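You operate a simulated robot arm through the tools that you are given. There is no shell and no other tool.

You run a simulated robot arm. Do the job below in one go: nothing can be reset, and whatever is moved stays where it is left.

Task
Clamp the blue bobbin in the winder and wind its thin stretch level.
Fine: tailstock and yarn clip shut; lead the guide to the dark tab; crank till all three tabs show green.
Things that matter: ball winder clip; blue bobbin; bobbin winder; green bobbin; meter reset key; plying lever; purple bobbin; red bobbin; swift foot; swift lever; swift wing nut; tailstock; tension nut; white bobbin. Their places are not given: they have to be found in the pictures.

Only the result counts: the job must be done as asked and must still hold three seconds after the hand-in. Knocking over, shifting, dropping, spilling or breaking anything else fails it.

Robot
A 7-joint arm with a two-finger parallel gripper, fixed in place. Base frame: the origin is on the floor under the middle of its stand, x ahead of it, y to its left, z up. Lengths are in m, angles in rad, forces in N, time in s.
With the tool pointing down near the work surface it reaches from about 0.1 to 0.64 m from the base axis. Its first joint turns from -2.897 to 2.897 rad. Payload 3.43 kg.
The TCP is the grasp point between the finger pads, 0.03 m short of the fingertips. In the tool frame z runs along the fingers and y along their closing line. Largest opening 0.094 m; finger width 0.028, thickness 0.01; the body of the gripper, 0.05 by 0.096 m, starts 0.055 m behind the TCP.
Orientation is told as [roll, pitch, yaw] about the base's x, y, z axes, in that order, counted from this pose: with the fingers straight down and closing along the base's y, the tool's x points along the base's -x, its y along +y and its z along -z.

Tools
- The arm moves only by the tool jog_arm. Its argument "plan" is one flat list of numbers, 7 for each row, row after row: the shift along the tool's x, y, z in m, then the turn, a rotation vector about the tool's x, y, z in degrees, then the closure in counts, from 0 (fully open) to 255 (shut). In form: [tx, ty, tz, ax, ay, az, hand, tx, ty, tz, ax, ay, az, hand, ...]. A call has 1 to 20 rows; each row shifts and turns the commanded pose from where the row before left it, along the tool's axes as they then stand. Rows are played at 5 a second. More than 0.05 m and 0.15 rad between two rows, or a gripper value outside its range, and nothing of the call is played. A pose out of reach is approached as far as the arm can. The call stops where the force on the tool passes 90 N (or 10 N more than at its start, if that is more) or the arm is blocked; 0.2 s more then pass. The fingers move at their own pace (about 0.108 m/s each) and stop on an object; they squeeze with about 34 N. The grip force told is the motor's: it shows also when the fingers shut on nothing. Time passes only in rows, and 0.2 s behind the last, so rows that do not move let the fingers close. It gives the time, the measured TCP pose, the force on the tool (base axes), the opening and the grip force at its end, in the units of the frame above (readings bear some noise), with the torque about the TCP (base axes, N m) and any sound that the robot's microphone picked up.
- Cameras (640 x 400 px; columns grow to the right, rows downward): "scene" is fixed at [0.2197, -0.4976, 1.4006]; the picture's right is [0.76, -0.65, 0.00], its down [-0.43, -0.49, -0.76] and it looks along [0.50, 0.57, -0.65] (base axes); focal length 332 px, centre (320, 200). "wrist" rides on the gripper at [0.076, 0.014, -0.103] in the tool frame; the picture's right is [-0.18, 0.98, 0.00], its down [-0.75, -0.14, -0.64] and it looks along [-0.63, -0.12, 0.77] (tool axes); focal length 243 px, centre (320, 200).
- capture(camera): a new picture of that camera. It takes no simulated time.
- lift_body(by): moves the trunk up (or, below 0, down) by that many m; the arm rides with it, the base frame stays. It gives what a move gives, with no picture.
- locate(camera, pixels): there is no depth. For up to 12 entries [column, row, z] of the newest picture of that camera ("zoom" is the newest enlarged one), the place [x, y] in the base frame at which the ray of that pixel passes the height z, good to about 0.003 m. It takes no simulated time.
- enlarge(camera, box): a new picture of the part [left, top, right, bottom] of that camera's present view, enlarged. It takes no simulated time.
- finish_job(): hands the job in; it is judged then, once.

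Open the gripper and draw the arm clear of the work before you hand the job in, unless the task says otherwise.

The tools are called after "Call:" as a command line: name --argument value ..., lists and objects as JSON in quotes. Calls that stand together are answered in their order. jog_arm: Moves the arm, as the interface text tells. Its arguments: {"type":"object","properties":{"plan":{"type":"array"}},"required":["plan"]} The other tools are called the same way: lift_body (by) moves the trunk up or down; capture (camera) takes a picture; locate (camera, pixels) gives the place at which the rays of pixels pass given heights; enlarge (camera, box) takes an enlarged picture of a part of a camera's view; finish_job () hands the job in.

At the start:

```text
t: 0.0
tool_pos: [0.4366, 0.0303, 1.1174]
ee_rot: [-0.001, 0.0, 0.0]
ft_force: [-0.4, -0.1, -1.1]
moment: [-0.01, 0.0, 0.03]
finger_gap: 0.0939
grip_force: 0.1
trunk travel left (down, up): [-0.225, 0.365]
```

scene: 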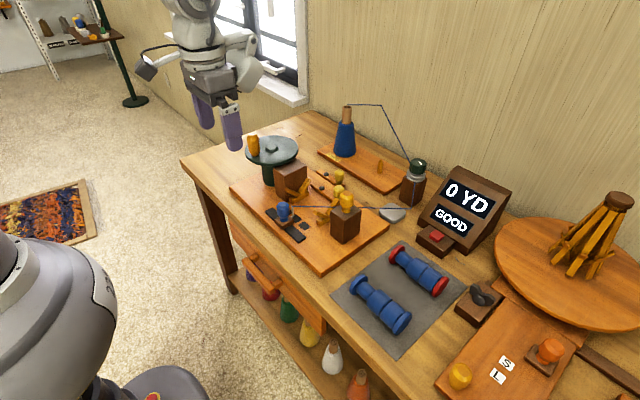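
wrist: 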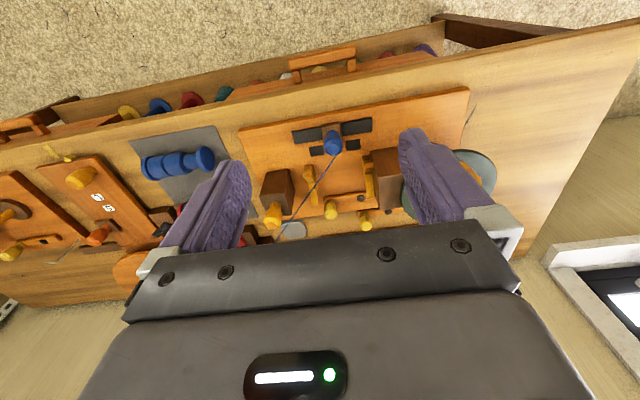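

I start by enlarging the scene picture around the winder (about px 230-400, 130-280) and the mat with bobbins (px 330-470, 240-360) to understand the parts.

Call:
enlarge --camera "scene" --box '[220, 130, 400, 280]'

Call:
enlarge --camera "scene" --box '[320, 220, 480, 370]'

Call:
enlarge --camera "wrist" --box '[230, 80, 480, 250]'

Call:
enlarge --camera "scene" --box '[400, 160, 640, 400]'

```text
2.67 times, centred on (310, 205) of scene
```

zoom: 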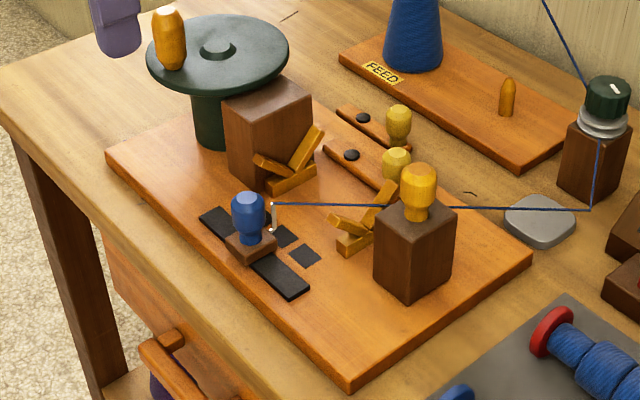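

```text
2.67 times, centred on (400, 295) of scene
```

zoom: 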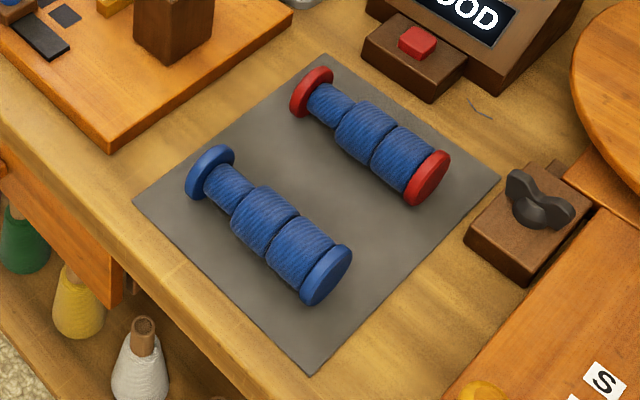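

```text
2.35 times, centred on (355, 165) of wrist
```

zoom: 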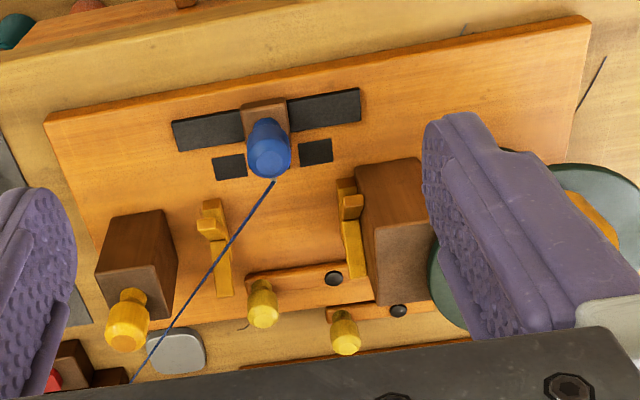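

```text
1.67 times, centred on (520, 280) of scene
```

zoom: 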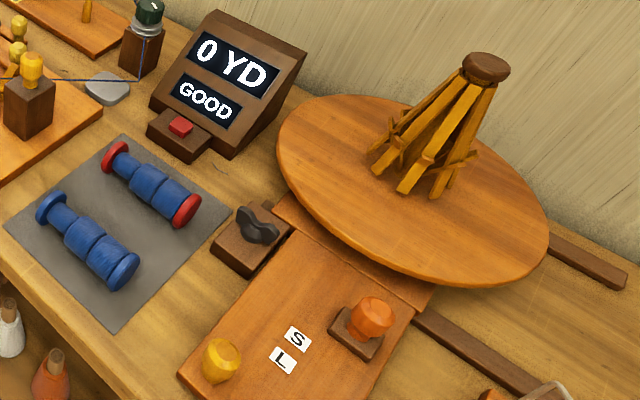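

Two bobbins lie on the mat: one with blue flanges (scene ~(380,305)) and one with red flanges (~(420,270)). I now triangulate the board's near corner (scene (320.5,274), wrist (238,132)) and other points at several heights to get the bench height.

Call:
locate --camera "scene" --pixels '[[320.5, 274.3, 0.7], [320.5, 274.3, 0.75], [320.5, 274.3, 0.8], [320.5, 274.3, 0.85], [320.5, 274.3, 0.9], [229.5, 186.5, 0.75], [229.5, 186.5, 0.8], [229.5, 186.5, 0.85]]'

Call:
locate --camera "wrist" --pixels '[[238, 131.8, 0.7], [238, 131.8, 0.75], [238, 131.8, 0.8], [238, 131.8, 0.85], [238, 131.8, 0.9], [469.9, 87.5, 0.75], [469.9, 87.5, 0.8], [469.9, 87.5, 0.85]]'

```text
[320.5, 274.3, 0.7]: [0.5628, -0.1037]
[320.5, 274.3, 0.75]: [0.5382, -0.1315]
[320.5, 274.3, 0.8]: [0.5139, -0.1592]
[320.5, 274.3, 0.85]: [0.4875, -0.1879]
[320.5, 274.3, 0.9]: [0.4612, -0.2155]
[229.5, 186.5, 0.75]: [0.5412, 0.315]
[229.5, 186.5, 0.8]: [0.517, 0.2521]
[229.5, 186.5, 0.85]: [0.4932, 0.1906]
```

```text
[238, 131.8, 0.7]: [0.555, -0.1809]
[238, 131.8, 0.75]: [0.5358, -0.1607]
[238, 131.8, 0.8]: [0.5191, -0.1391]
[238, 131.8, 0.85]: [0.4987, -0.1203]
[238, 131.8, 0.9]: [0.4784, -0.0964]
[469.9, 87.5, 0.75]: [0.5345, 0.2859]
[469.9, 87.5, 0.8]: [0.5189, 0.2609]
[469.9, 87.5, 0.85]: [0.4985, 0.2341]
```

The board top is at about z=0.78 with corners near (0.525,-0.148) and (0.526,0.274). I lower the hand in front of the winder for a closer wrist view.

Call:
jog_arm --plan '[0.009, -0.02, 0.037, 0, 0, 0, 0, 0.009, -0.02, 0.037, 0, 0, 0, 0, 0.009, -0.02, 0.037, 0, 0, 0, 0, 0.009, -0.02, 0.037, 0, 0, 0, 0, 0, 0, 0, 0, 0, 0, 0]'

Call:
capture --camera "wrist"

Call:
capture --camera "scene"

```text
t: 1.2
tool_pos: [0.3997, -0.0501, 0.9674]
ee_rot: [0.0, -0.001, -0.002]
ft_force: [-0.1, -0.2, -0.2]
moment: [0.01, 0.02, -0.01]
finger_gap: 0.0938
grip_force: 0.0
trunk travel left (down, up): [-0.225, 0.365]
```

```text
taken
```

wrist: 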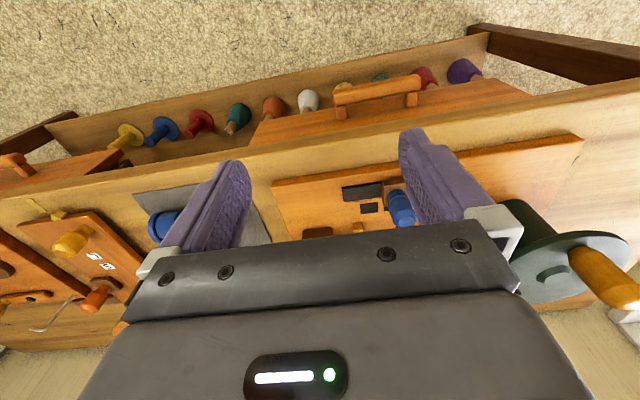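

```text
taken
```

scene: 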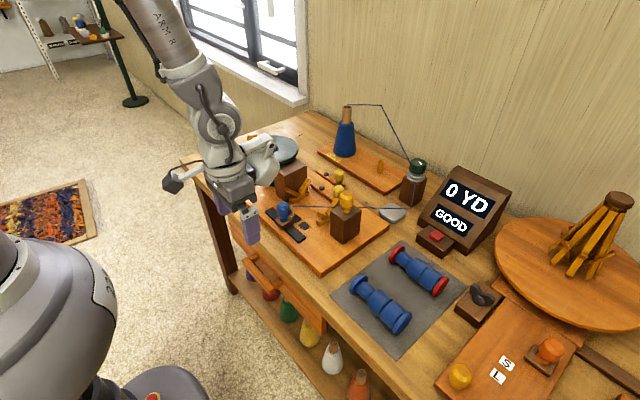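

The gripper body hides the winder from here, so I raise the hand and move it forward over the winder for a top-down wrist view.

Call:
jog_arm --plan '[-0.02, 0.02, -0.02, 0, 0, 0, 0, -0.025, 0.02, -0.015, 0, 0, 0, 0, -0.025, 0.02, -0.01, 0, 0, 0, 0, -0.025, 0.02, -0.01, 0, 0, 0, 0, -0.025, 0.0, 0, 0, 0, 0, 0, 0, 0, 0, 0, 0, 0, 0]'

Call:
capture --camera "wrist"

Call:
enlarge --camera "wrist" --box '[200, 80, 440, 240]'

```text
t: 2.6
tool_pos: [0.5191, 0.0288, 1.0243]
ee_rot: [0.001, 0.001, 0.001]
ft_force: [-0.2, 0.9, 0.4]
moment: [0.04, 0.04, -0.02]
finger_gap: 0.0942
grip_force: 0.1
trunk travel left (down, up): [-0.225, 0.365]
```

```text
taken
```

wrist: 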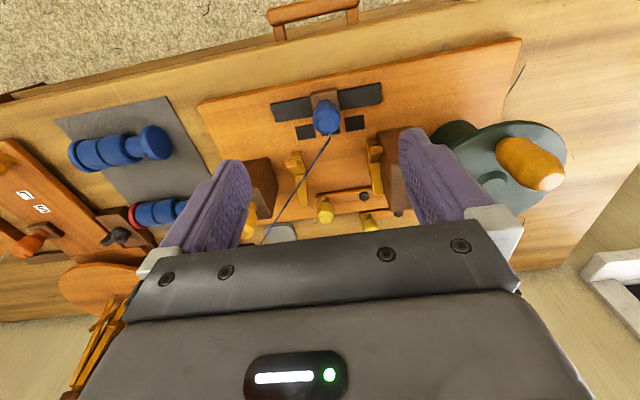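

```text
2.50 times, centred on (320, 160) of wrist
```

zoom: 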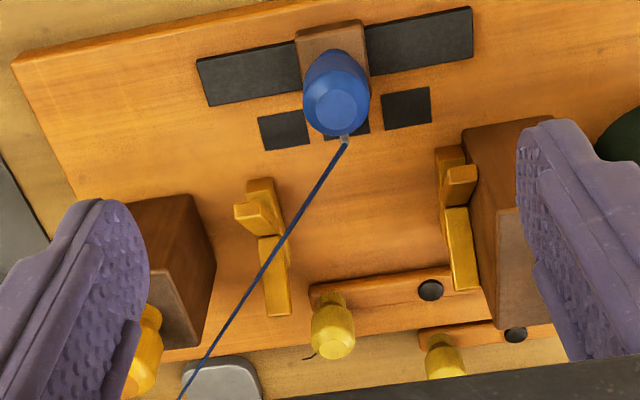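

All three tabs are visible now by the black rail under the blue guide knob. I look closer at the two yellow-knobbed levers, the tailstock block, and the headstock.

Call:
enlarge --camera "scene" --box '[300, 160, 370, 210]'

Call:
enlarge --camera "scene" --box '[320, 180, 400, 250]'

Call:
enlarge --camera "wrist" --box '[280, 150, 420, 240]'

Call:
enlarge --camera "wrist" --box '[40, 80, 240, 260]'

```text
8.00 times, centred on (335, 185) of scene
```

zoom: 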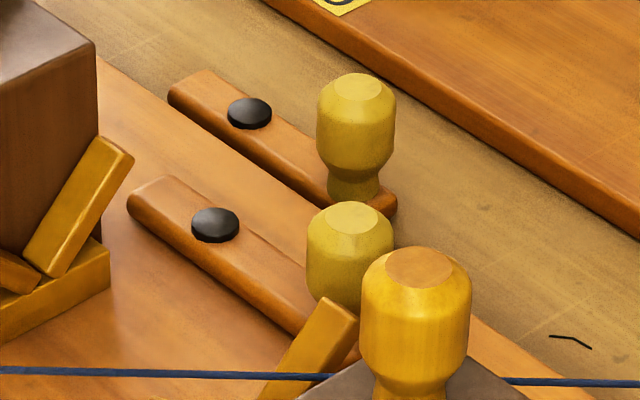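

```text
5.71 times, centred on (360, 215) of scene
```

zoom: 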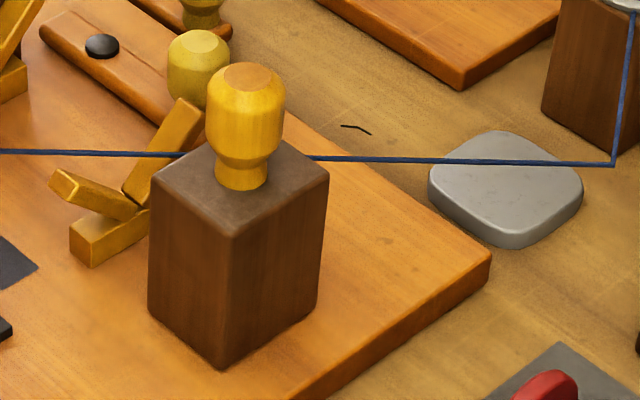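

```text
4.44 times, centred on (350, 195) of wrist
```

zoom: 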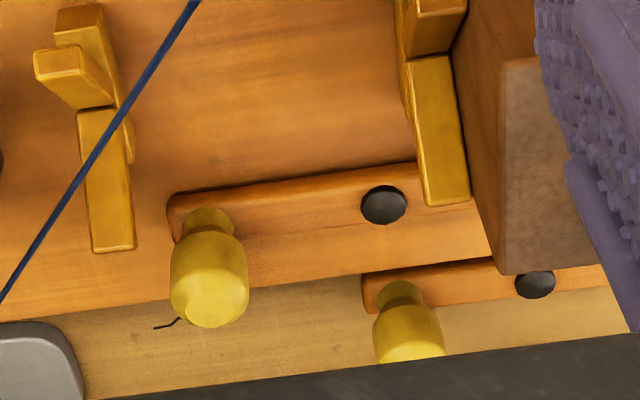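

```text
2.22 times, centred on (140, 170) of wrist
```

zoom: 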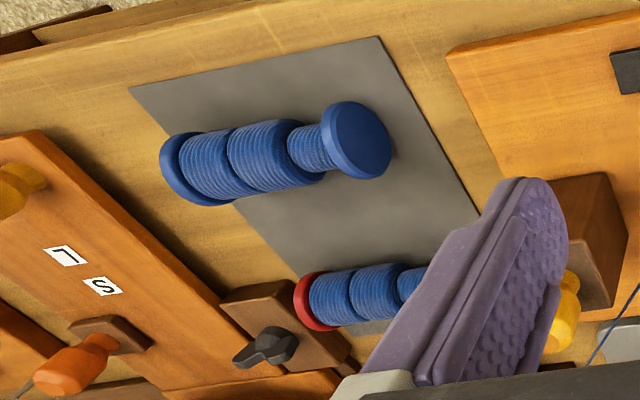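

The board carries one pivoting lever (knob at wrist px ~(325,210)), and a second one sits on the table behind it (~(370,222)). I survey the bench further to the right to identify the other devices before deciding which is which.

Call:
jog_arm --plan '[0.02, -0.045, -0.01, 0, 0, 0, 0, 0.02, -0.045, -0.01, 0, 0, 0, 0, 0.02, -0.045, -0.01, 0, 0, 0, 0, 0.0, -0.045, -0.01, 0, 0, 0, 0, 0.0, -0.045, 0, 0, 0, 0, 0, 0, -0.045, 0, 0, 0, 0, 0, 0, -0.045, 0, 0, 0, 0, 0, 0, -0.045, 0, 0, 0, 0, 0, 0, -0.045, 0, 0, 0, 0, 0, 0, 0, 0, 0, 0, 0, 0]'

Call:
capture --camera "wrist"

Call:
capture --camera "scene"

```text
refused: row 1 steps farther than a row can; nothing moved
```

```text
taken
```

wrist: 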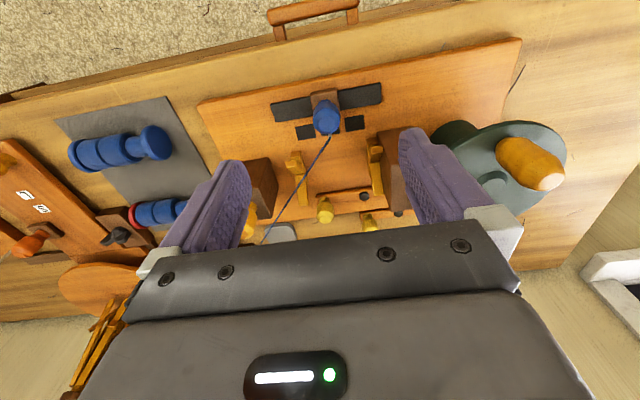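

```text
taken
```

scene: 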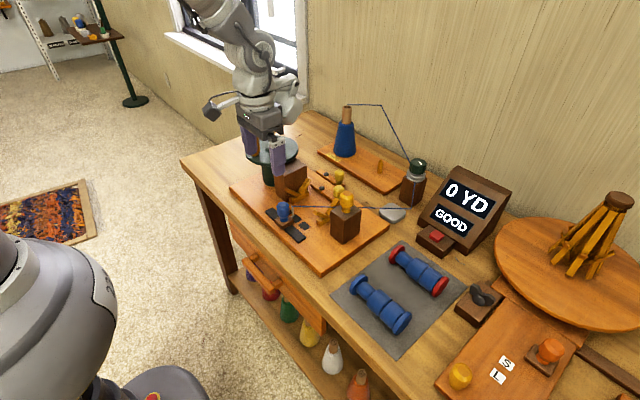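

That call was refused because a row was over 0.05 m; I repeat the survey move with shorter steps toward -y.

Call:
jog_arm --plan '[0.015, -0.04, -0.005, 0, 0, 0, 0, 0.015, -0.04, -0.005, 0, 0, 0, 0, 0.015, -0.04, -0.005, 0, 0, 0, 0, 0.015, -0.04, -0.005, 0, 0, 0, 0, 0.0, -0.045, 0, 0, 0, 0, 0, 0, -0.045, 0, 0, 0, 0, 0, 0, -0.045, 0, 0, 0, 0, 0, 0, -0.045, 0, 0, 0, 0, 0, 0, -0.045, 0, 0, 0, 0, 0, 0, 0, 0, 0, 0, 0, 0]'

Call:
capture --camera "wrist"

Call:
capture --camera "scene"

```text
t: 4.8
tool_pos: [0.4588, -0.3574, 1.0438]
ee_rot: [0.0, -0.002, -0.002]
ft_force: [0.3, -0.2, 0.1]
moment: [0.01, 0.01, 0.02]
finger_gap: 0.094
grip_force: 0.1
trunk travel left (down, up): [-0.225, 0.365]
```

```text
taken
```

wrist: 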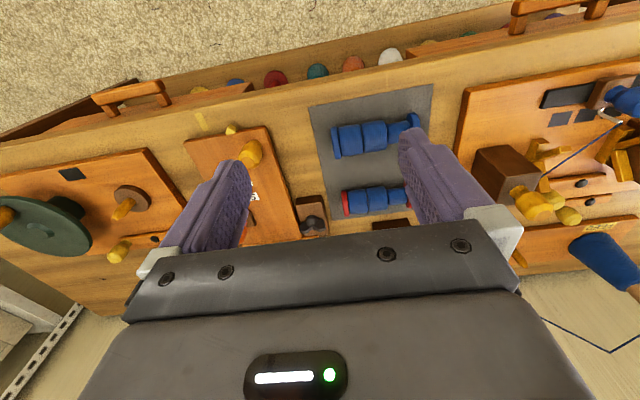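

```text
taken
```

scene: 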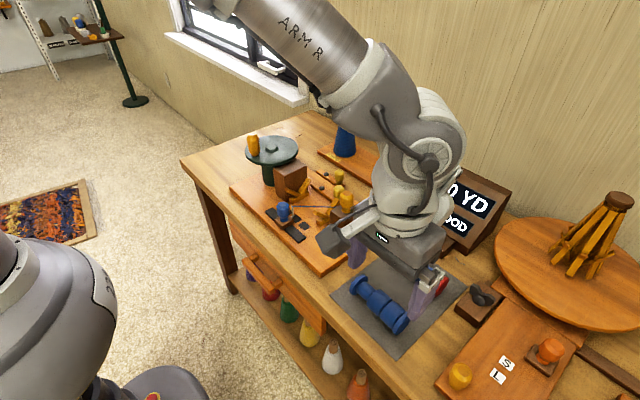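

At left (wrist px ~(120,250)) is a ball winder with its own clip lever of the same style. I enlarge to see it.

Call:
enlarge --camera "wrist" --box '[0, 130, 220, 290]'

Call:
enlarge --camera "wrist" --box '[450, 70, 640, 270]'

Call:
enlarge --camera "wrist" --box '[290, 70, 450, 240]'

```text
2.50 times, centred on (110, 210) of wrist
```

zoom: 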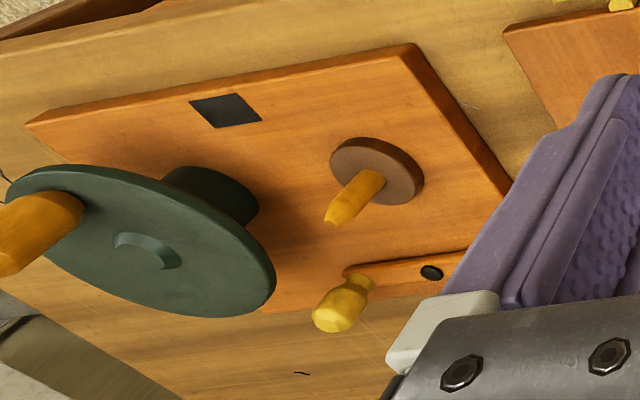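

```text
2.00 times, centred on (545, 170) of wrist
```

zoom: 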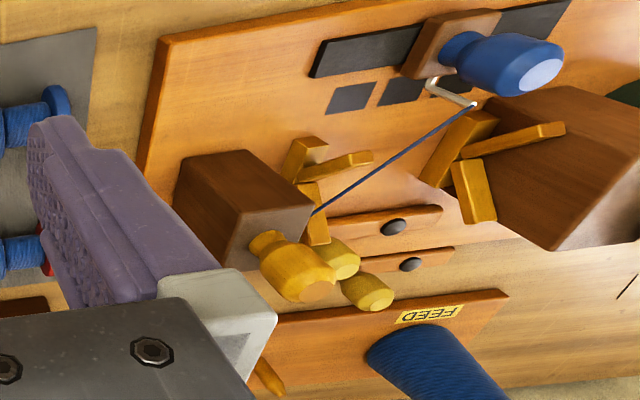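

```text
2.35 times, centred on (370, 155) of wrist
```

zoom: 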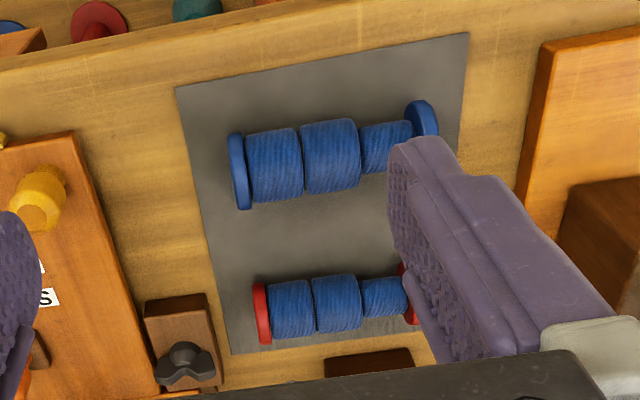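

The ball winder (with its own clip) is far right, so the lever on the winder board is its yarn clip and the one on the table behind must be the plying lever. I now locate key features from the scene view at plausible heights.

Call:
locate --camera "scene" --pixels '[[321.9, 188.1, 0.8], [326.25, 174.1, 0.8], [338.75, 187.75, 0.82], [338.75, 187.75, 0.86], [339.4, 170.6, 0.82], [339.4, 170.6, 0.86], [346.9, 193.4, 0.88], [346.9, 193.4, 0.92], [283, 207, 0.82], [283, 207, 0.86], [296.1, 218.9, 0.783], [304, 225.6, 0.783]]'

Call:
locate --camera "wrist" --pixels '[[582, 183, 0.8], [590.5, 202, 0.8], [622, 104, 0.82], [622, 104, 0.86], [619, 115, 0.783], [587, 117, 0.783], [558, 118, 0.783], [490, 155, 0.88], [534, 210, 0.9]]'

```text
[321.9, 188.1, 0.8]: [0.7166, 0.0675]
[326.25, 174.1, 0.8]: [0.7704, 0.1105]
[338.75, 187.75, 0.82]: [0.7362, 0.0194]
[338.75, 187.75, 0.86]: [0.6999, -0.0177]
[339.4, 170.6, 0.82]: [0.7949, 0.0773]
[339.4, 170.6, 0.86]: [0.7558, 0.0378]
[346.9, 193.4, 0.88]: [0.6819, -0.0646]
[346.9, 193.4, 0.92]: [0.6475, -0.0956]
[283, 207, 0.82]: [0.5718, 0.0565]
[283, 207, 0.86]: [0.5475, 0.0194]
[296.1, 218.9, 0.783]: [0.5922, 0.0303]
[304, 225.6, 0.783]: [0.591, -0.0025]
```

```text
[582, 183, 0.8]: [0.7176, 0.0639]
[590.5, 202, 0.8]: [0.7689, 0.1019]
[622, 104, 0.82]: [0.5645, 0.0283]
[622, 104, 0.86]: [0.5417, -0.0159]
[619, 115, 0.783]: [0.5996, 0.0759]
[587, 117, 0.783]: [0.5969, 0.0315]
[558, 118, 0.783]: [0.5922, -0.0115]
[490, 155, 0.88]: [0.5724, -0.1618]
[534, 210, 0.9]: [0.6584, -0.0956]
```

I locate the bobbin ends, cradles, headstock and tailstock blocks, and crank in the scene picture at guessed heights.

Call:
locate --camera "scene" --pixels '[[403, 323, 0.79], [358.8, 284.5, 0.79], [328.5, 215.9, 0.8], [346.9, 193.4, 0.9], [271.8, 146.9, 0.9], [271.8, 146.9, 0.94], [252, 134.6, 0.94], [252, 134.6, 0.98], [291, 166, 0.88], [400, 295, 0.762]]'

Call:
locate --camera "wrist" --pixels '[[336, 142.2, 0.79], [414.5, 123.1, 0.79]]'

Call:
enlarge --camera "scene" --box '[235, 125, 315, 185]'

Call:
enlarge --camera "scene" --box '[270, 170, 350, 230]'

```text
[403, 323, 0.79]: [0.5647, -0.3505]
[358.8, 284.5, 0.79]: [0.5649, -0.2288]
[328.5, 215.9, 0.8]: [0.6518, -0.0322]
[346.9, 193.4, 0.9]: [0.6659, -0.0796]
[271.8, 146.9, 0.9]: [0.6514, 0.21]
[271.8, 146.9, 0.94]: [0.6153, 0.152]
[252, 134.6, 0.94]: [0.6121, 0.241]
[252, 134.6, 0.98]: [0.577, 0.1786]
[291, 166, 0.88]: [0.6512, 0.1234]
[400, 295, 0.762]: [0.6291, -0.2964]
```

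```text
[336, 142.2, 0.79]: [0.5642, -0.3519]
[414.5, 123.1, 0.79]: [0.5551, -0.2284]
```

```text
6.67 times, centred on (275, 155) of scene
```

zoom: 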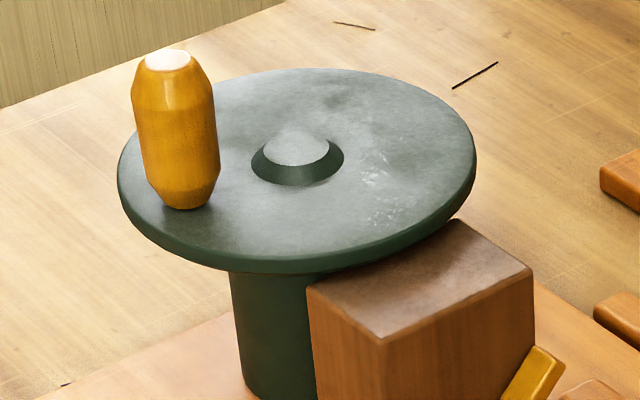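

```text
6.67 times, centred on (310, 200) of scene
```

zoom: 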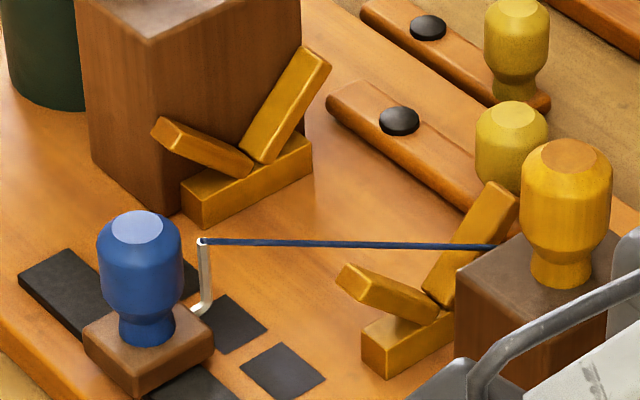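

The blue bobbin axis lies along y at x≈0.565 from y≈-0.351 to -0.229. Now I locate the corners of the tailstock and headstock blocks and the V cradles.

Call:
locate --camera "scene" --pixels '[[342.5, 243.9, 0.78], [330.2, 234.3, 0.78], [359.3, 233.4, 0.78], [344.6, 221.5, 0.86], [344.6, 221.5, 0.87], [330.9, 211.5, 0.87], [361.5, 208.5, 0.87], [289.4, 201.3, 0.78], [286.8, 175, 0.88], [273.3, 166.8, 0.88], [307, 163, 0.88], [291.3, 158.2, 0.88]]'

Call:
locate --camera "scene" --pixels '[[289.5, 203.0, 0.78], [307.5, 195.0, 0.795], [298, 196, 0.8], [317.0, 225.5, 0.78], [326, 217, 0.8], [284, 244, 0.78], [276, 195, 0.78], [299, 231, 0.78], [303, 236, 0.78]]'

```text
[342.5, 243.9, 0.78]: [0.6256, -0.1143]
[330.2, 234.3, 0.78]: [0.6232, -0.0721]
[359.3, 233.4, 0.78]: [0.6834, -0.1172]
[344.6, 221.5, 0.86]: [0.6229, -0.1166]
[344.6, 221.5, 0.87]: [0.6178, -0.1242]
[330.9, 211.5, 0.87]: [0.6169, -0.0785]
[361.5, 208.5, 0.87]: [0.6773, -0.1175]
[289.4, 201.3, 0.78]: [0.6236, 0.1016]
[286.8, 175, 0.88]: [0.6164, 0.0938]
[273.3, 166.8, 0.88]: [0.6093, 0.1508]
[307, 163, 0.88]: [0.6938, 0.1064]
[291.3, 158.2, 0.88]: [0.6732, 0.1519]
```

```text
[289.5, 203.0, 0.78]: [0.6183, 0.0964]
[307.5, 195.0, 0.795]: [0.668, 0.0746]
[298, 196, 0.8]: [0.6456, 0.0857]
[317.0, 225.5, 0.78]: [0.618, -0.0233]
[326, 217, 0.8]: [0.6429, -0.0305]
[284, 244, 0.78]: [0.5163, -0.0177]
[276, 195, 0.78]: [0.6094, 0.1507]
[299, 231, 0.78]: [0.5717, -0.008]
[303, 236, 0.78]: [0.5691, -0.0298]
```

The tailstock block spans x 0.624–0.684, y −0.116…−0.073, cradles sit near y≈−0.03 and 0.085 at x≈0.65, the clip knob is near (0.719,0.0,0.84), and the crank handle top is near (0.607,0.226,0.947). I test how far the arm reaches at height by moving out over the clip at z≈1.08.

Call:
jog_arm --plan '[-0.015, 0.04, -0.006, 0, 0, 0, 0, -0.015, 0.04, -0.006, 0, 0, 0, 0, -0.015, 0.04, -0.006, 0, 0, 0, 0, -0.015, 0.04, -0.006, 0, 0, 0, 0, -0.015, 0.04, -0.006, 0, 0, 0, 0, -0.015, 0.04, -0.006, 0, 0, 0, 0, -0.03, 0.03, 0, 0, 0, 0, 0, -0.03, 0.03, 0, 0, 0, 0, 0, -0.03, 0.03, 0, 0, 0, 0, 0, -0.03, 0.03, 0, 0, 0, 0, 0, -0.03, 0.0, 0, 0, 0, 0, 0, -0.03, 0, 0, 0, 0, 0, 0, 0, 0, 0, 0, 0, 0, 0]'

Call:
capture --camera "wrist"

Call:
capture --camera "scene"

```text
t: 7.6
tool_pos: [0.7307, 0.0051, 1.0787]
ee_rot: [0.0, 0.002, 0.001]
ft_force: [-0.3, 1.3, 0.0]
moment: [-0.02, 0.01, -0.01]
finger_gap: 0.094
grip_force: 0.1
trunk travel left (down, up): [-0.225, 0.365]
```

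```text
taken
```

wrist: 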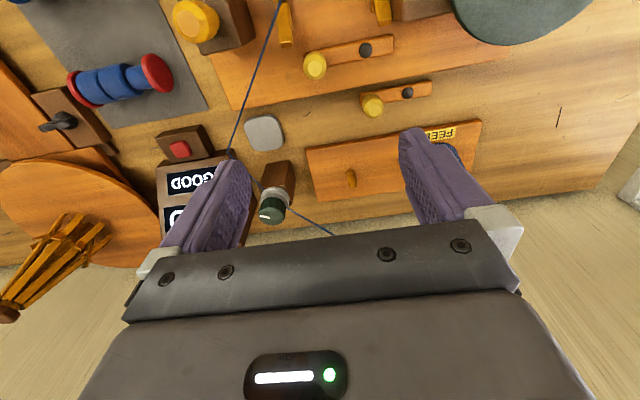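

```text
taken
```

scene: 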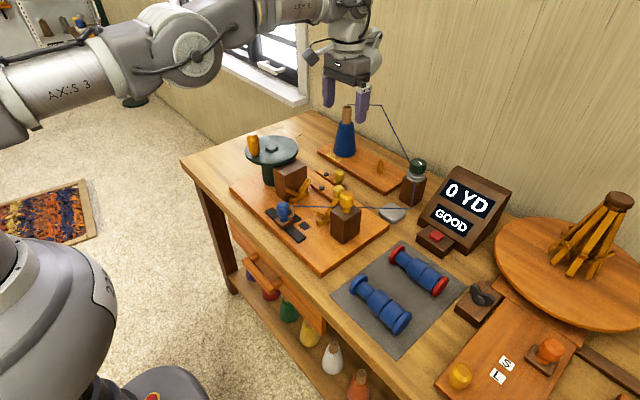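

The arm reaches (0.73, 0.005) at z=1.08, so lowering the trunk will give me that reach at bench height. From here I locate the levers and other parts precisely.

Call:
enlarge --camera "wrist" --box '[240, 0, 460, 140]'

Call:
locate --camera "wrist" --pixels '[[365, 50, 0.8], [316, 65, 0.84], [408, 93, 0.78], [372, 104, 0.82], [200, 22, 0.9], [430, 8, 0.88]]'

```text
2.86 times, centred on (350, 70) of wrist
```

zoom: 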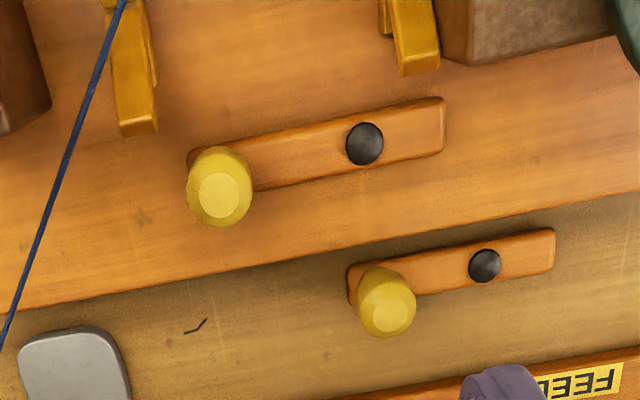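

```text
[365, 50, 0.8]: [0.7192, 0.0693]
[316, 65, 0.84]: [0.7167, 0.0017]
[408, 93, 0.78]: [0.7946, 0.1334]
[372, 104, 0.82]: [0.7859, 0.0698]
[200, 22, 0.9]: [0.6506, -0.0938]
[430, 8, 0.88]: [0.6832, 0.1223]
```

I check the guide's hook position (scene ~(291,217) to (292.5,206)) and the yarn-wound bobbin edges, so the fingers will clear the hook when setting the bobbin down.

Call:
locate --camera "scene" --pixels '[[291.25, 216.8, 0.79], [291.25, 216.8, 0.8], [292.45, 206, 0.81], [292.45, 206, 0.82], [292.45, 206, 0.83], [397, 254.6, 0.79], [441.2, 286.8, 0.79], [283.1, 203.9, 0.84], [284.5, 216, 0.8], [278, 225, 0.79], [291, 230, 0.79]]'

Call:
enlarge --camera "scene" --box '[270, 190, 310, 240]'

Call:
enlarge --camera "scene" --box '[340, 240, 460, 345]'

```text
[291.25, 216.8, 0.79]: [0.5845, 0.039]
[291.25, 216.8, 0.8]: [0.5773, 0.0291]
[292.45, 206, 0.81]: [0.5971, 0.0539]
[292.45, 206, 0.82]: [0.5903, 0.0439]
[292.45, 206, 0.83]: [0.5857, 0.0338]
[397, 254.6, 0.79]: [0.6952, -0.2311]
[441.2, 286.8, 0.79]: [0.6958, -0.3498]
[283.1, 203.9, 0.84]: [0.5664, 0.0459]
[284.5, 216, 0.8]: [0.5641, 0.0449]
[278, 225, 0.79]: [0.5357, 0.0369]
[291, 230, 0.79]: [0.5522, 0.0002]
```

```text
8.00 times, centred on (290, 215) of scene
```

zoom: 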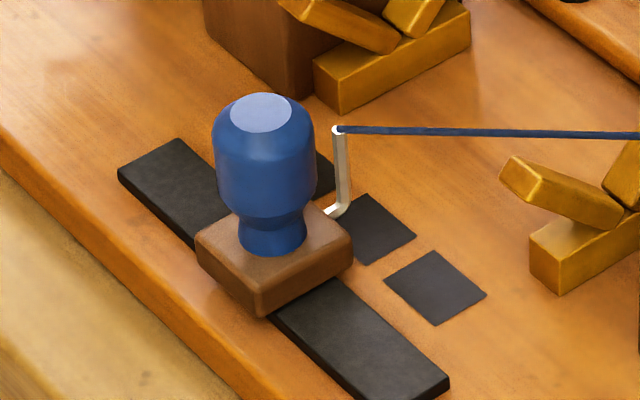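

```text
3.81 times, centred on (400, 292) of scene
```

zoom: 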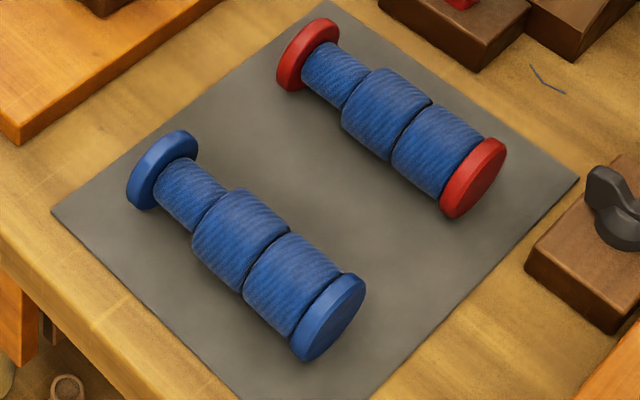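

The red bobbin's axis is at x≈0.695, so there is ample room around the blue one. I move back over the blue bobbin at height and turn the tool −90° about its z so the fingers close along base x.

Call:
jog_arm --plan '[0.0207, -0.0388, 0, 0, 0, 0, 0, 0.0207, -0.0388, 0, 0, 0, 0, 0, 0.0207, -0.0388, 0, 0, 0, 0, 0, 0.0207, -0.0388, 0, 0, 0, 0, 0, 0.0207, -0.0388, 0, 0, 0, 0, 0, 0.0207, -0.0388, 0, 0, 0, 0, 0, 0.0207, -0.0388, 0, 0, 0, 0, 0, 0.0207, -0.0388, 0, 0, 0, 0, 0, 0, 0, 0, 0, 0, -8.1818, 0, 0, 0, 0, 0, 0, -8.1818, 0, 0, 0, 0, 0, 0, -8.1818, 0, 0, 0, 0, 0, 0, -8.1818, 0, 0, 0, 0, 0, 0, -8.1818, 0, 0, 0, 0, 0, 0, -8.1818, 0, 0, 0, 0, 0, 0, -8.1818, 0, 0, 0, 0, 0, 0, -8.1818, 0, 0, 0, 0, 0, 0, -8.1818, 0, 0, 0, 0, 0, 0, -8.1818, 0, 0, 0, 0, 0, 0, -8.1818, 0, 0, 0, 0, 0, 0, 0, 0]'

Call:
capture --camera "wrist"

Call:
capture --camera "scene"

```text
t: 11.8
tool_pos: [0.5634, -0.307, 1.0807]
ee_rot: [-0.001, 0.0, 1.573]
ft_force: [-1.5, -0.2, -0.5]
moment: [0.01, 0.02, 0.02]
finger_gap: 0.0942
grip_force: 0.0
trunk travel left (down, up): [-0.225, 0.365]
```

```text
taken
```

wrist: 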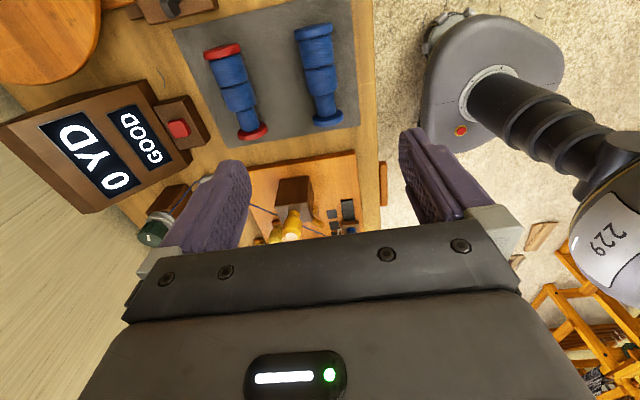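

```text
taken
```

scene: 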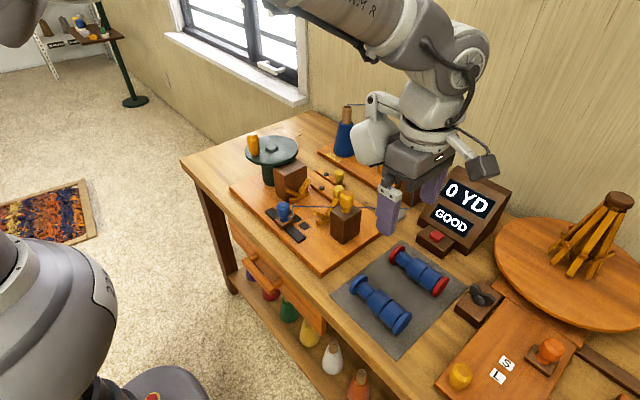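

Yaw is 90° now. I locate the blue bobbin's end flanges in this view (px ~(313,33) and (328,119)) to refine its centre line.

Call:
enlarge --camera "wrist" --box '[260, 10, 380, 140]'

Call:
locate --camera "wrist" --pixels '[[313, 33, 0.79], [328, 119, 0.79], [313, 33, 0.81], [328, 119, 0.81], [320, 75, 0.79]]'

```text
3.08 times, centred on (320, 75) of wrist
```

zoom: 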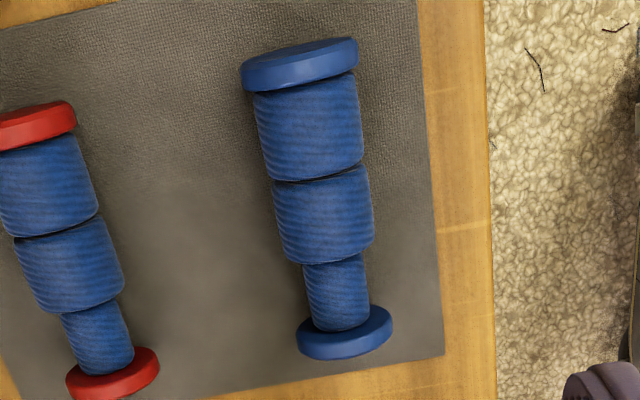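

```text
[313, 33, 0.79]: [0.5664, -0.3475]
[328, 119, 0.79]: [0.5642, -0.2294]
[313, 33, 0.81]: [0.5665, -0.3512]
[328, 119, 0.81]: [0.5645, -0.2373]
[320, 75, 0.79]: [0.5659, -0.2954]
```

The axis is at x≈0.5655 and centre y≈−0.29. I lower the trunk by 0.2 m first, keeping the arm posture.

Call:
lift_body --by -0.2

Call:
capture --camera "scene"

Call:
capture --camera "wrist"

```text
t: 14.0
tool_pos: [0.5643, -0.3059, 0.8795]
ee_rot: [0.0, 0.0, 1.571]
ft_force: [0.4, 0.0, -0.5]
moment: [0.02, 0.0, 0.0]
finger_gap: 0.0938
grip_force: 0.1
trunk travel left (down, up): [-0.025, 0.565]
```

```text
taken
```

scene: 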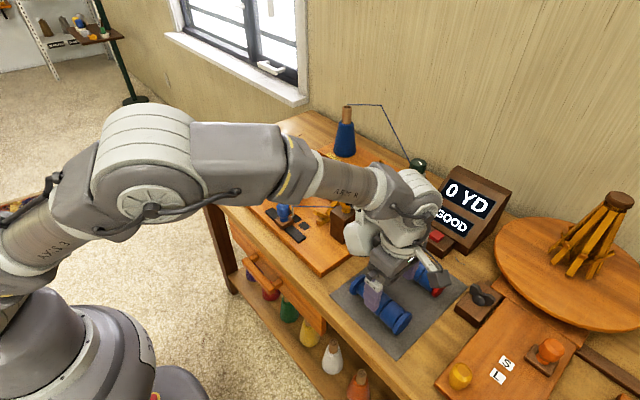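

```text
taken
```

wrist: 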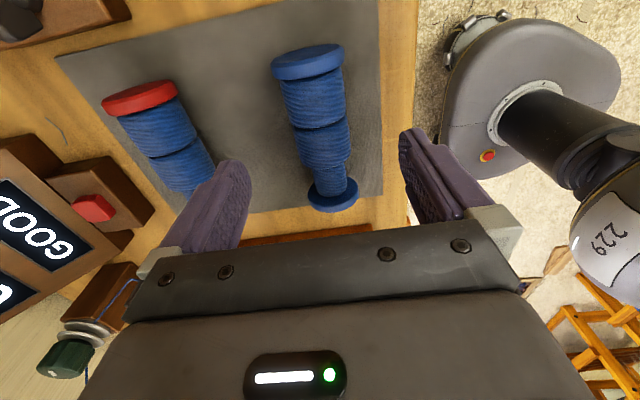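

The fingers straddle the blue bobbin. I descend to TCP z≈0.803 in small steps and check the force.

Call:
jog_arm --plan '[-0.003, -0.0015, 0.025, 0, 0, 0, 0, 0, 0, 0.025, 0, 0, 0, 0, 0, 0, 0.02, 0, 0, 0, 0, 0, 0, 0.006, 0, 0, 0, 0, 0, 0, 0, 0, 0, 0, 0]'

Call:
capture --camera "wrist"

Call:
enlarge --camera "scene" --box '[330, 220, 450, 340]'

```text
t: 15.2
tool_pos: [0.5667, -0.3029, 0.8034]
ee_rot: [0.001, -0.001, 1.571]
ft_force: [-0.5, -0.6, 0.0]
moment: [-0.01, 0.0, -0.02]
finger_gap: 0.0938
grip_force: 0.0
trunk travel left (down, up): [-0.025, 0.565]
```

```text
taken
```

wrist: 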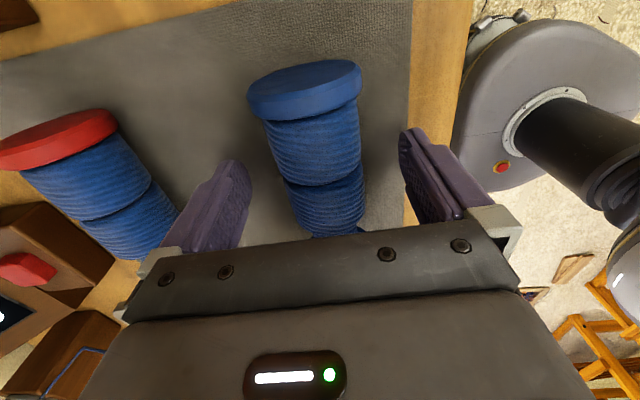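

```text
3.33 times, centred on (390, 280) of scene
```

zoom: 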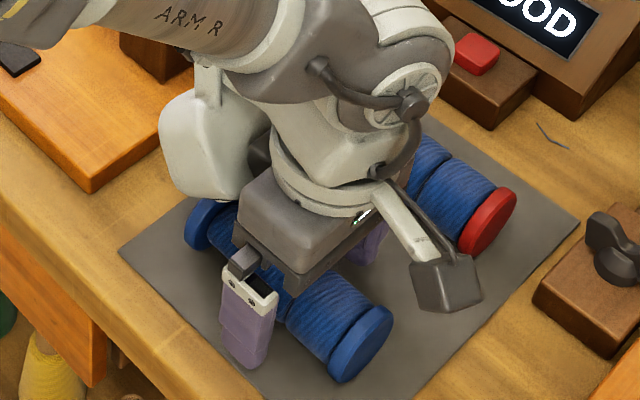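

The fingertips are just above the mat with no contact force. I close the gripper on the bobbin.

Call:
jog_arm --plan '[0, 0, 0, 0, 0, 0, 255, 0, 0, 0, 0, 0, 0, 255, 0, 0, 0, 0, 0, 0, 255, 0, 0, 0, 0, 0, 0, 255]'

Call:
capture --camera "wrist"

```text
t: 16.2
tool_pos: [0.5667, -0.3039, 0.8038]
ee_rot: [0.001, 0.0, 1.57]
ft_force: [0.3, 0.3, -0.1]
moment: [0.0, 0.0, 0.03]
finger_gap: 0.0296
grip_force: 33.9
trunk travel left (down, up): [-0.025, 0.565]
```

```text
taken
```

wrist: 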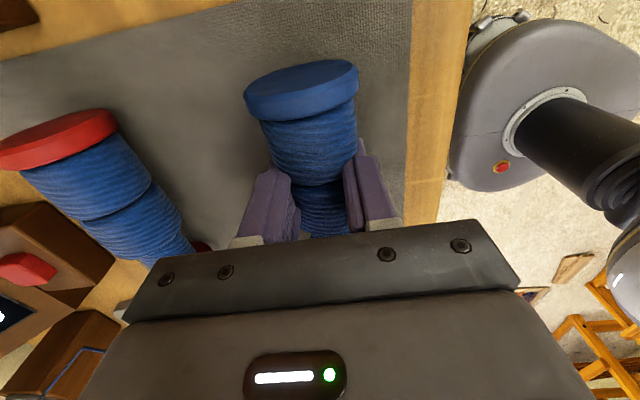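

The grip holds at 34 N with a 0.030 m gap. I lift slowly and check that the bobbin comes along level.

Call:
jog_arm --plan '[0, 0, -0.01, 0, 0, 0, 255, 0, 0, -0.02, 0, 0, 0, 255, 0, 0, -0.03, 0, 0, 0, 255, 0, 0, -0.03, 0, 0, 0, 255, 0, 0, -0.03, 0, 0, 0, 255, 0, 0, 0, 0, 0, 0, 255]'

Call:
capture --camera "wrist"

Call:
capture --camera "scene"

```text
t: 17.6
tool_pos: [0.5644, -0.3028, 0.9234]
ee_rot: [0.001, -0.001, 1.569]
ft_force: [0.1, 0.4, -1.0]
moment: [0.02, 0.01, -0.01]
finger_gap: 0.0296
grip_force: 33.9
trunk travel left (down, up): [-0.025, 0.565]
```

```text
taken
```

wrist: 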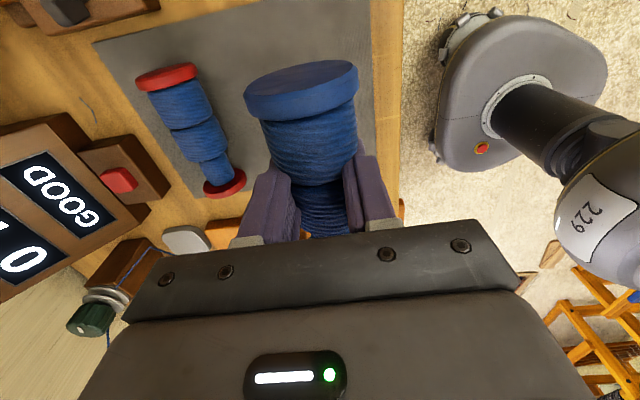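

```text
taken
```

scene: 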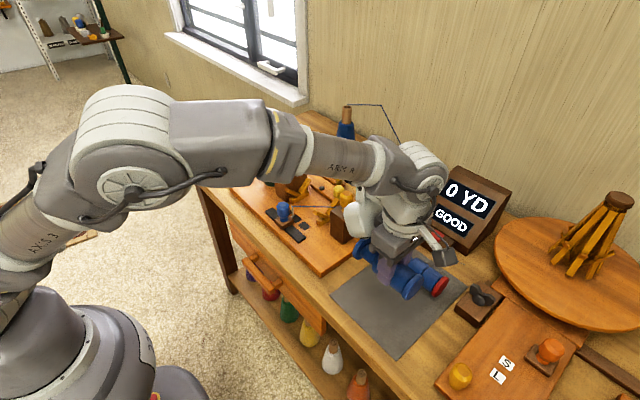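

The bobbin is held level. I raise it and carry it over the cradles to about (0.652, 0.019, 0.985), well above the tailstock knob.

Call:
jog_arm --plan '[0, 0, -0.031, 0, 0, 0, 255, 0, 0, -0.031, 0, 0, 0, 255, -0.0402, -0.011, 0, 0, 0, 0, 255, -0.0402, -0.011, 0, 0, 0, 0, 255, -0.0402, -0.011, 0, 0, 0, 0, 255, -0.0402, -0.011, 0, 0, 0, 0, 255, -0.0402, -0.011, 0, 0, 0, 0, 255, -0.0402, -0.011, 0, 0, 0, 0, 255, -0.0402, -0.011, 0, 0, 0, 0, 255, -0.0402, -0.011, 0, 0, 0, 0, 255, 0, 0, 0, 0, 0, 0, 255]'

Call:
capture --camera "wrist"

Call:
capture --camera "scene"

Call:
enlarge --camera "scene" --box '[240, 130, 400, 260]'

```text
t: 20.0
tool_pos: [0.6551, 0.0209, 0.9855]
ee_rot: [-0.001, 0.001, 1.571]
ft_force: [1.0, -0.6, -1.1]
moment: [-0.04, 0.02, 0.02]
finger_gap: 0.0295
grip_force: 33.8
trunk travel left (down, up): [-0.025, 0.565]
```

```text
taken
```

wrist: 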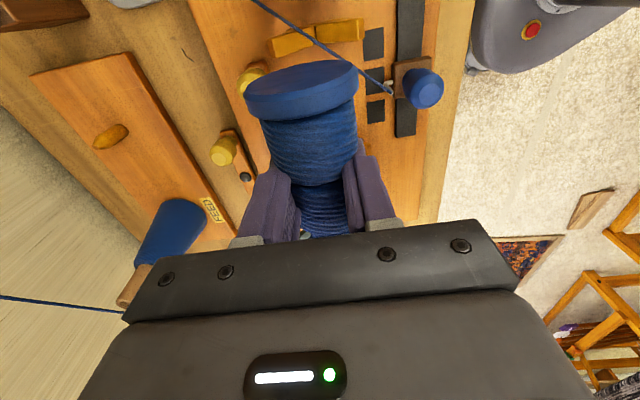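

```text
taken
```

scene: 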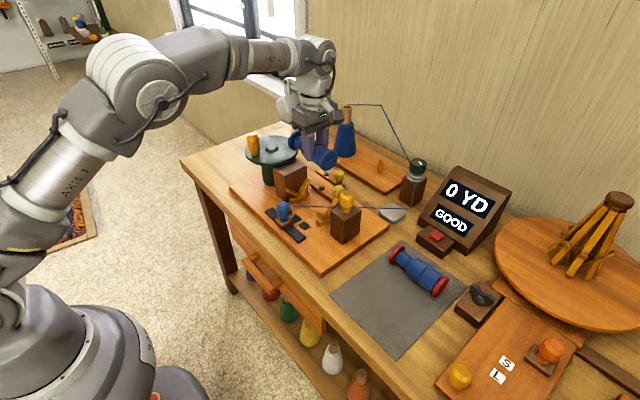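

```text
3.08 times, centred on (320, 195) of scene
```

zoom: 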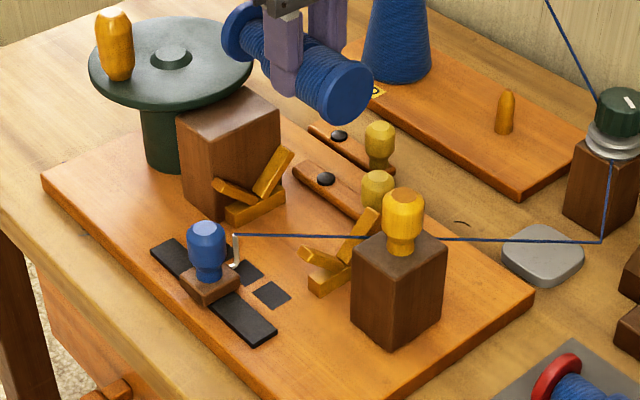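

Holding over the cradle. The tail V appears in the wrist view at px (272–362, 20–55); I enlarge it and locate the V bottom to fix its x.

Call:
enlarge --camera "wrist" --box '[230, 0, 430, 130]'

Call:
locate --camera "wrist" --pixels '[[313, 38, 0.795], [272, 46, 0.82], [362, 28, 0.82], [374, 41, 0.781], [374, 74, 0.781], [375, 111, 0.781], [388, 88, 0.826], [411, 70, 0.79]]'

```text
3.08 times, centred on (330, 65) of wrist
```

zoom: 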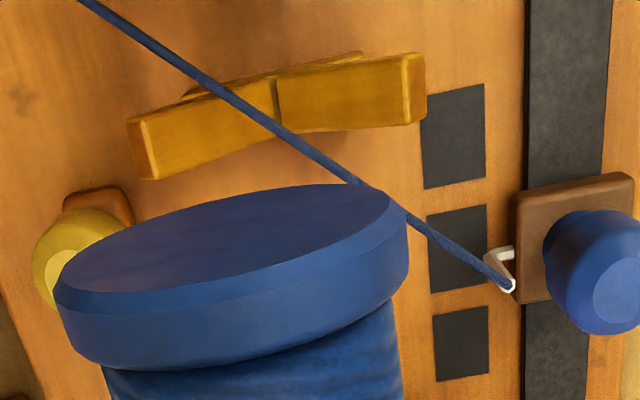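

```text
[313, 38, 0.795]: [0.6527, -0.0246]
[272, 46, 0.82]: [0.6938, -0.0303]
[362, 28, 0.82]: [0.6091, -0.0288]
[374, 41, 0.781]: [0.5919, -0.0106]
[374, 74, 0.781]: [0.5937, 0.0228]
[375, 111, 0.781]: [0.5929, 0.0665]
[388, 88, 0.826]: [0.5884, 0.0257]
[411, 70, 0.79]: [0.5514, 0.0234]
```

V bottom is at x≈0.651 and the middle tab at y≈0.030. I trim the hand to (0.651, 0.0165) and lower to z≈0.872, above first contact.

Call:
jog_arm --plan '[0.0044, 0.0041, 0.0, 0, 0, 0, 255, 0, 0, 0.028, 0, 0, 0, 255, 0, 0, 0.028, 0, 0, 0, 255, 0, 0, 0.028, 0, 0, 0, 255, 0, 0, 0.028, 0, 0, 0, 255, 0, 0, 0, 0, 0, 0, 255]'

Call:
capture --camera "wrist"

Call:
enlarge --camera "scene" --box '[250, 130, 390, 250]'

```text
t: 21.4
tool_pos: [0.6497, 0.0148, 0.8734]
ee_rot: [0.001, 0.001, 1.572]
ft_force: [-0.7, -0.1, -0.3]
moment: [-0.05, 0.03, 0.01]
finger_gap: 0.0295
grip_force: 34.7
trunk travel left (down, up): [-0.025, 0.565]
```

```text
taken
```

wrist: 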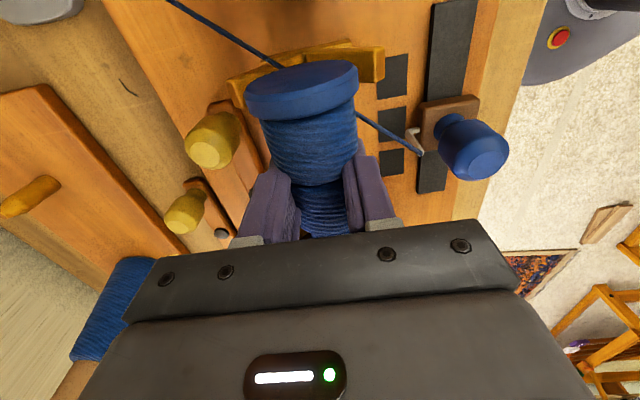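

```text
3.33 times, centred on (320, 190) of scene
```

zoom: 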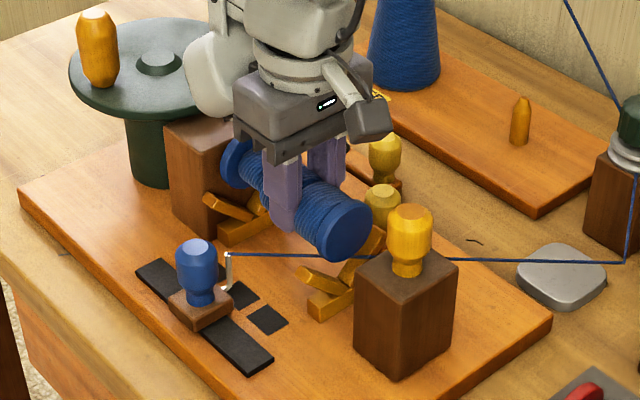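

The bobbin is centred over both Vs. I lower gently in 4 mm rows and watch for contact force.

Call:
jog_arm --plan '[0, 0, 0.004, 0, 0, 0, 255, 0, 0, 0.004, 0, 0, 0, 255, 0, 0, 0.004, 0, 0, 0, 255, 0, 0, 0, 0, 0, 0, 255]'

Call:
enlarge --camera "scene" --box '[290, 170, 370, 240]'

```text
t: 22.4
tool_pos: [0.6498, 0.0142, 0.8613]
ee_rot: [0.0, -0.001, 1.572]
ft_force: [-0.7, -0.1, -1.1]
moment: [0.0, -0.01, -0.01]
finger_gap: 0.0295
grip_force: 34.2
trunk travel left (down, up): [-0.025, 0.565]
```

```text
5.71 times, centred on (330, 205) of scene
```

zoom: 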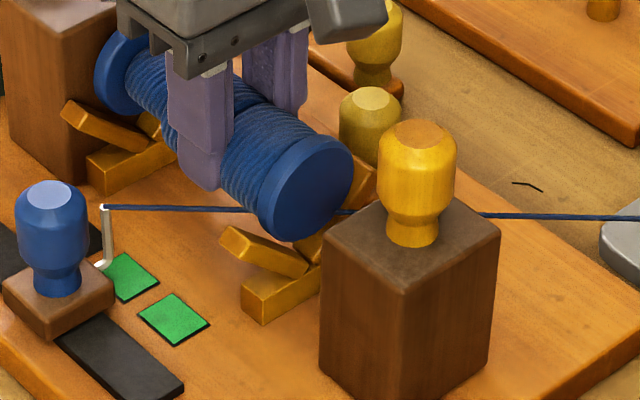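

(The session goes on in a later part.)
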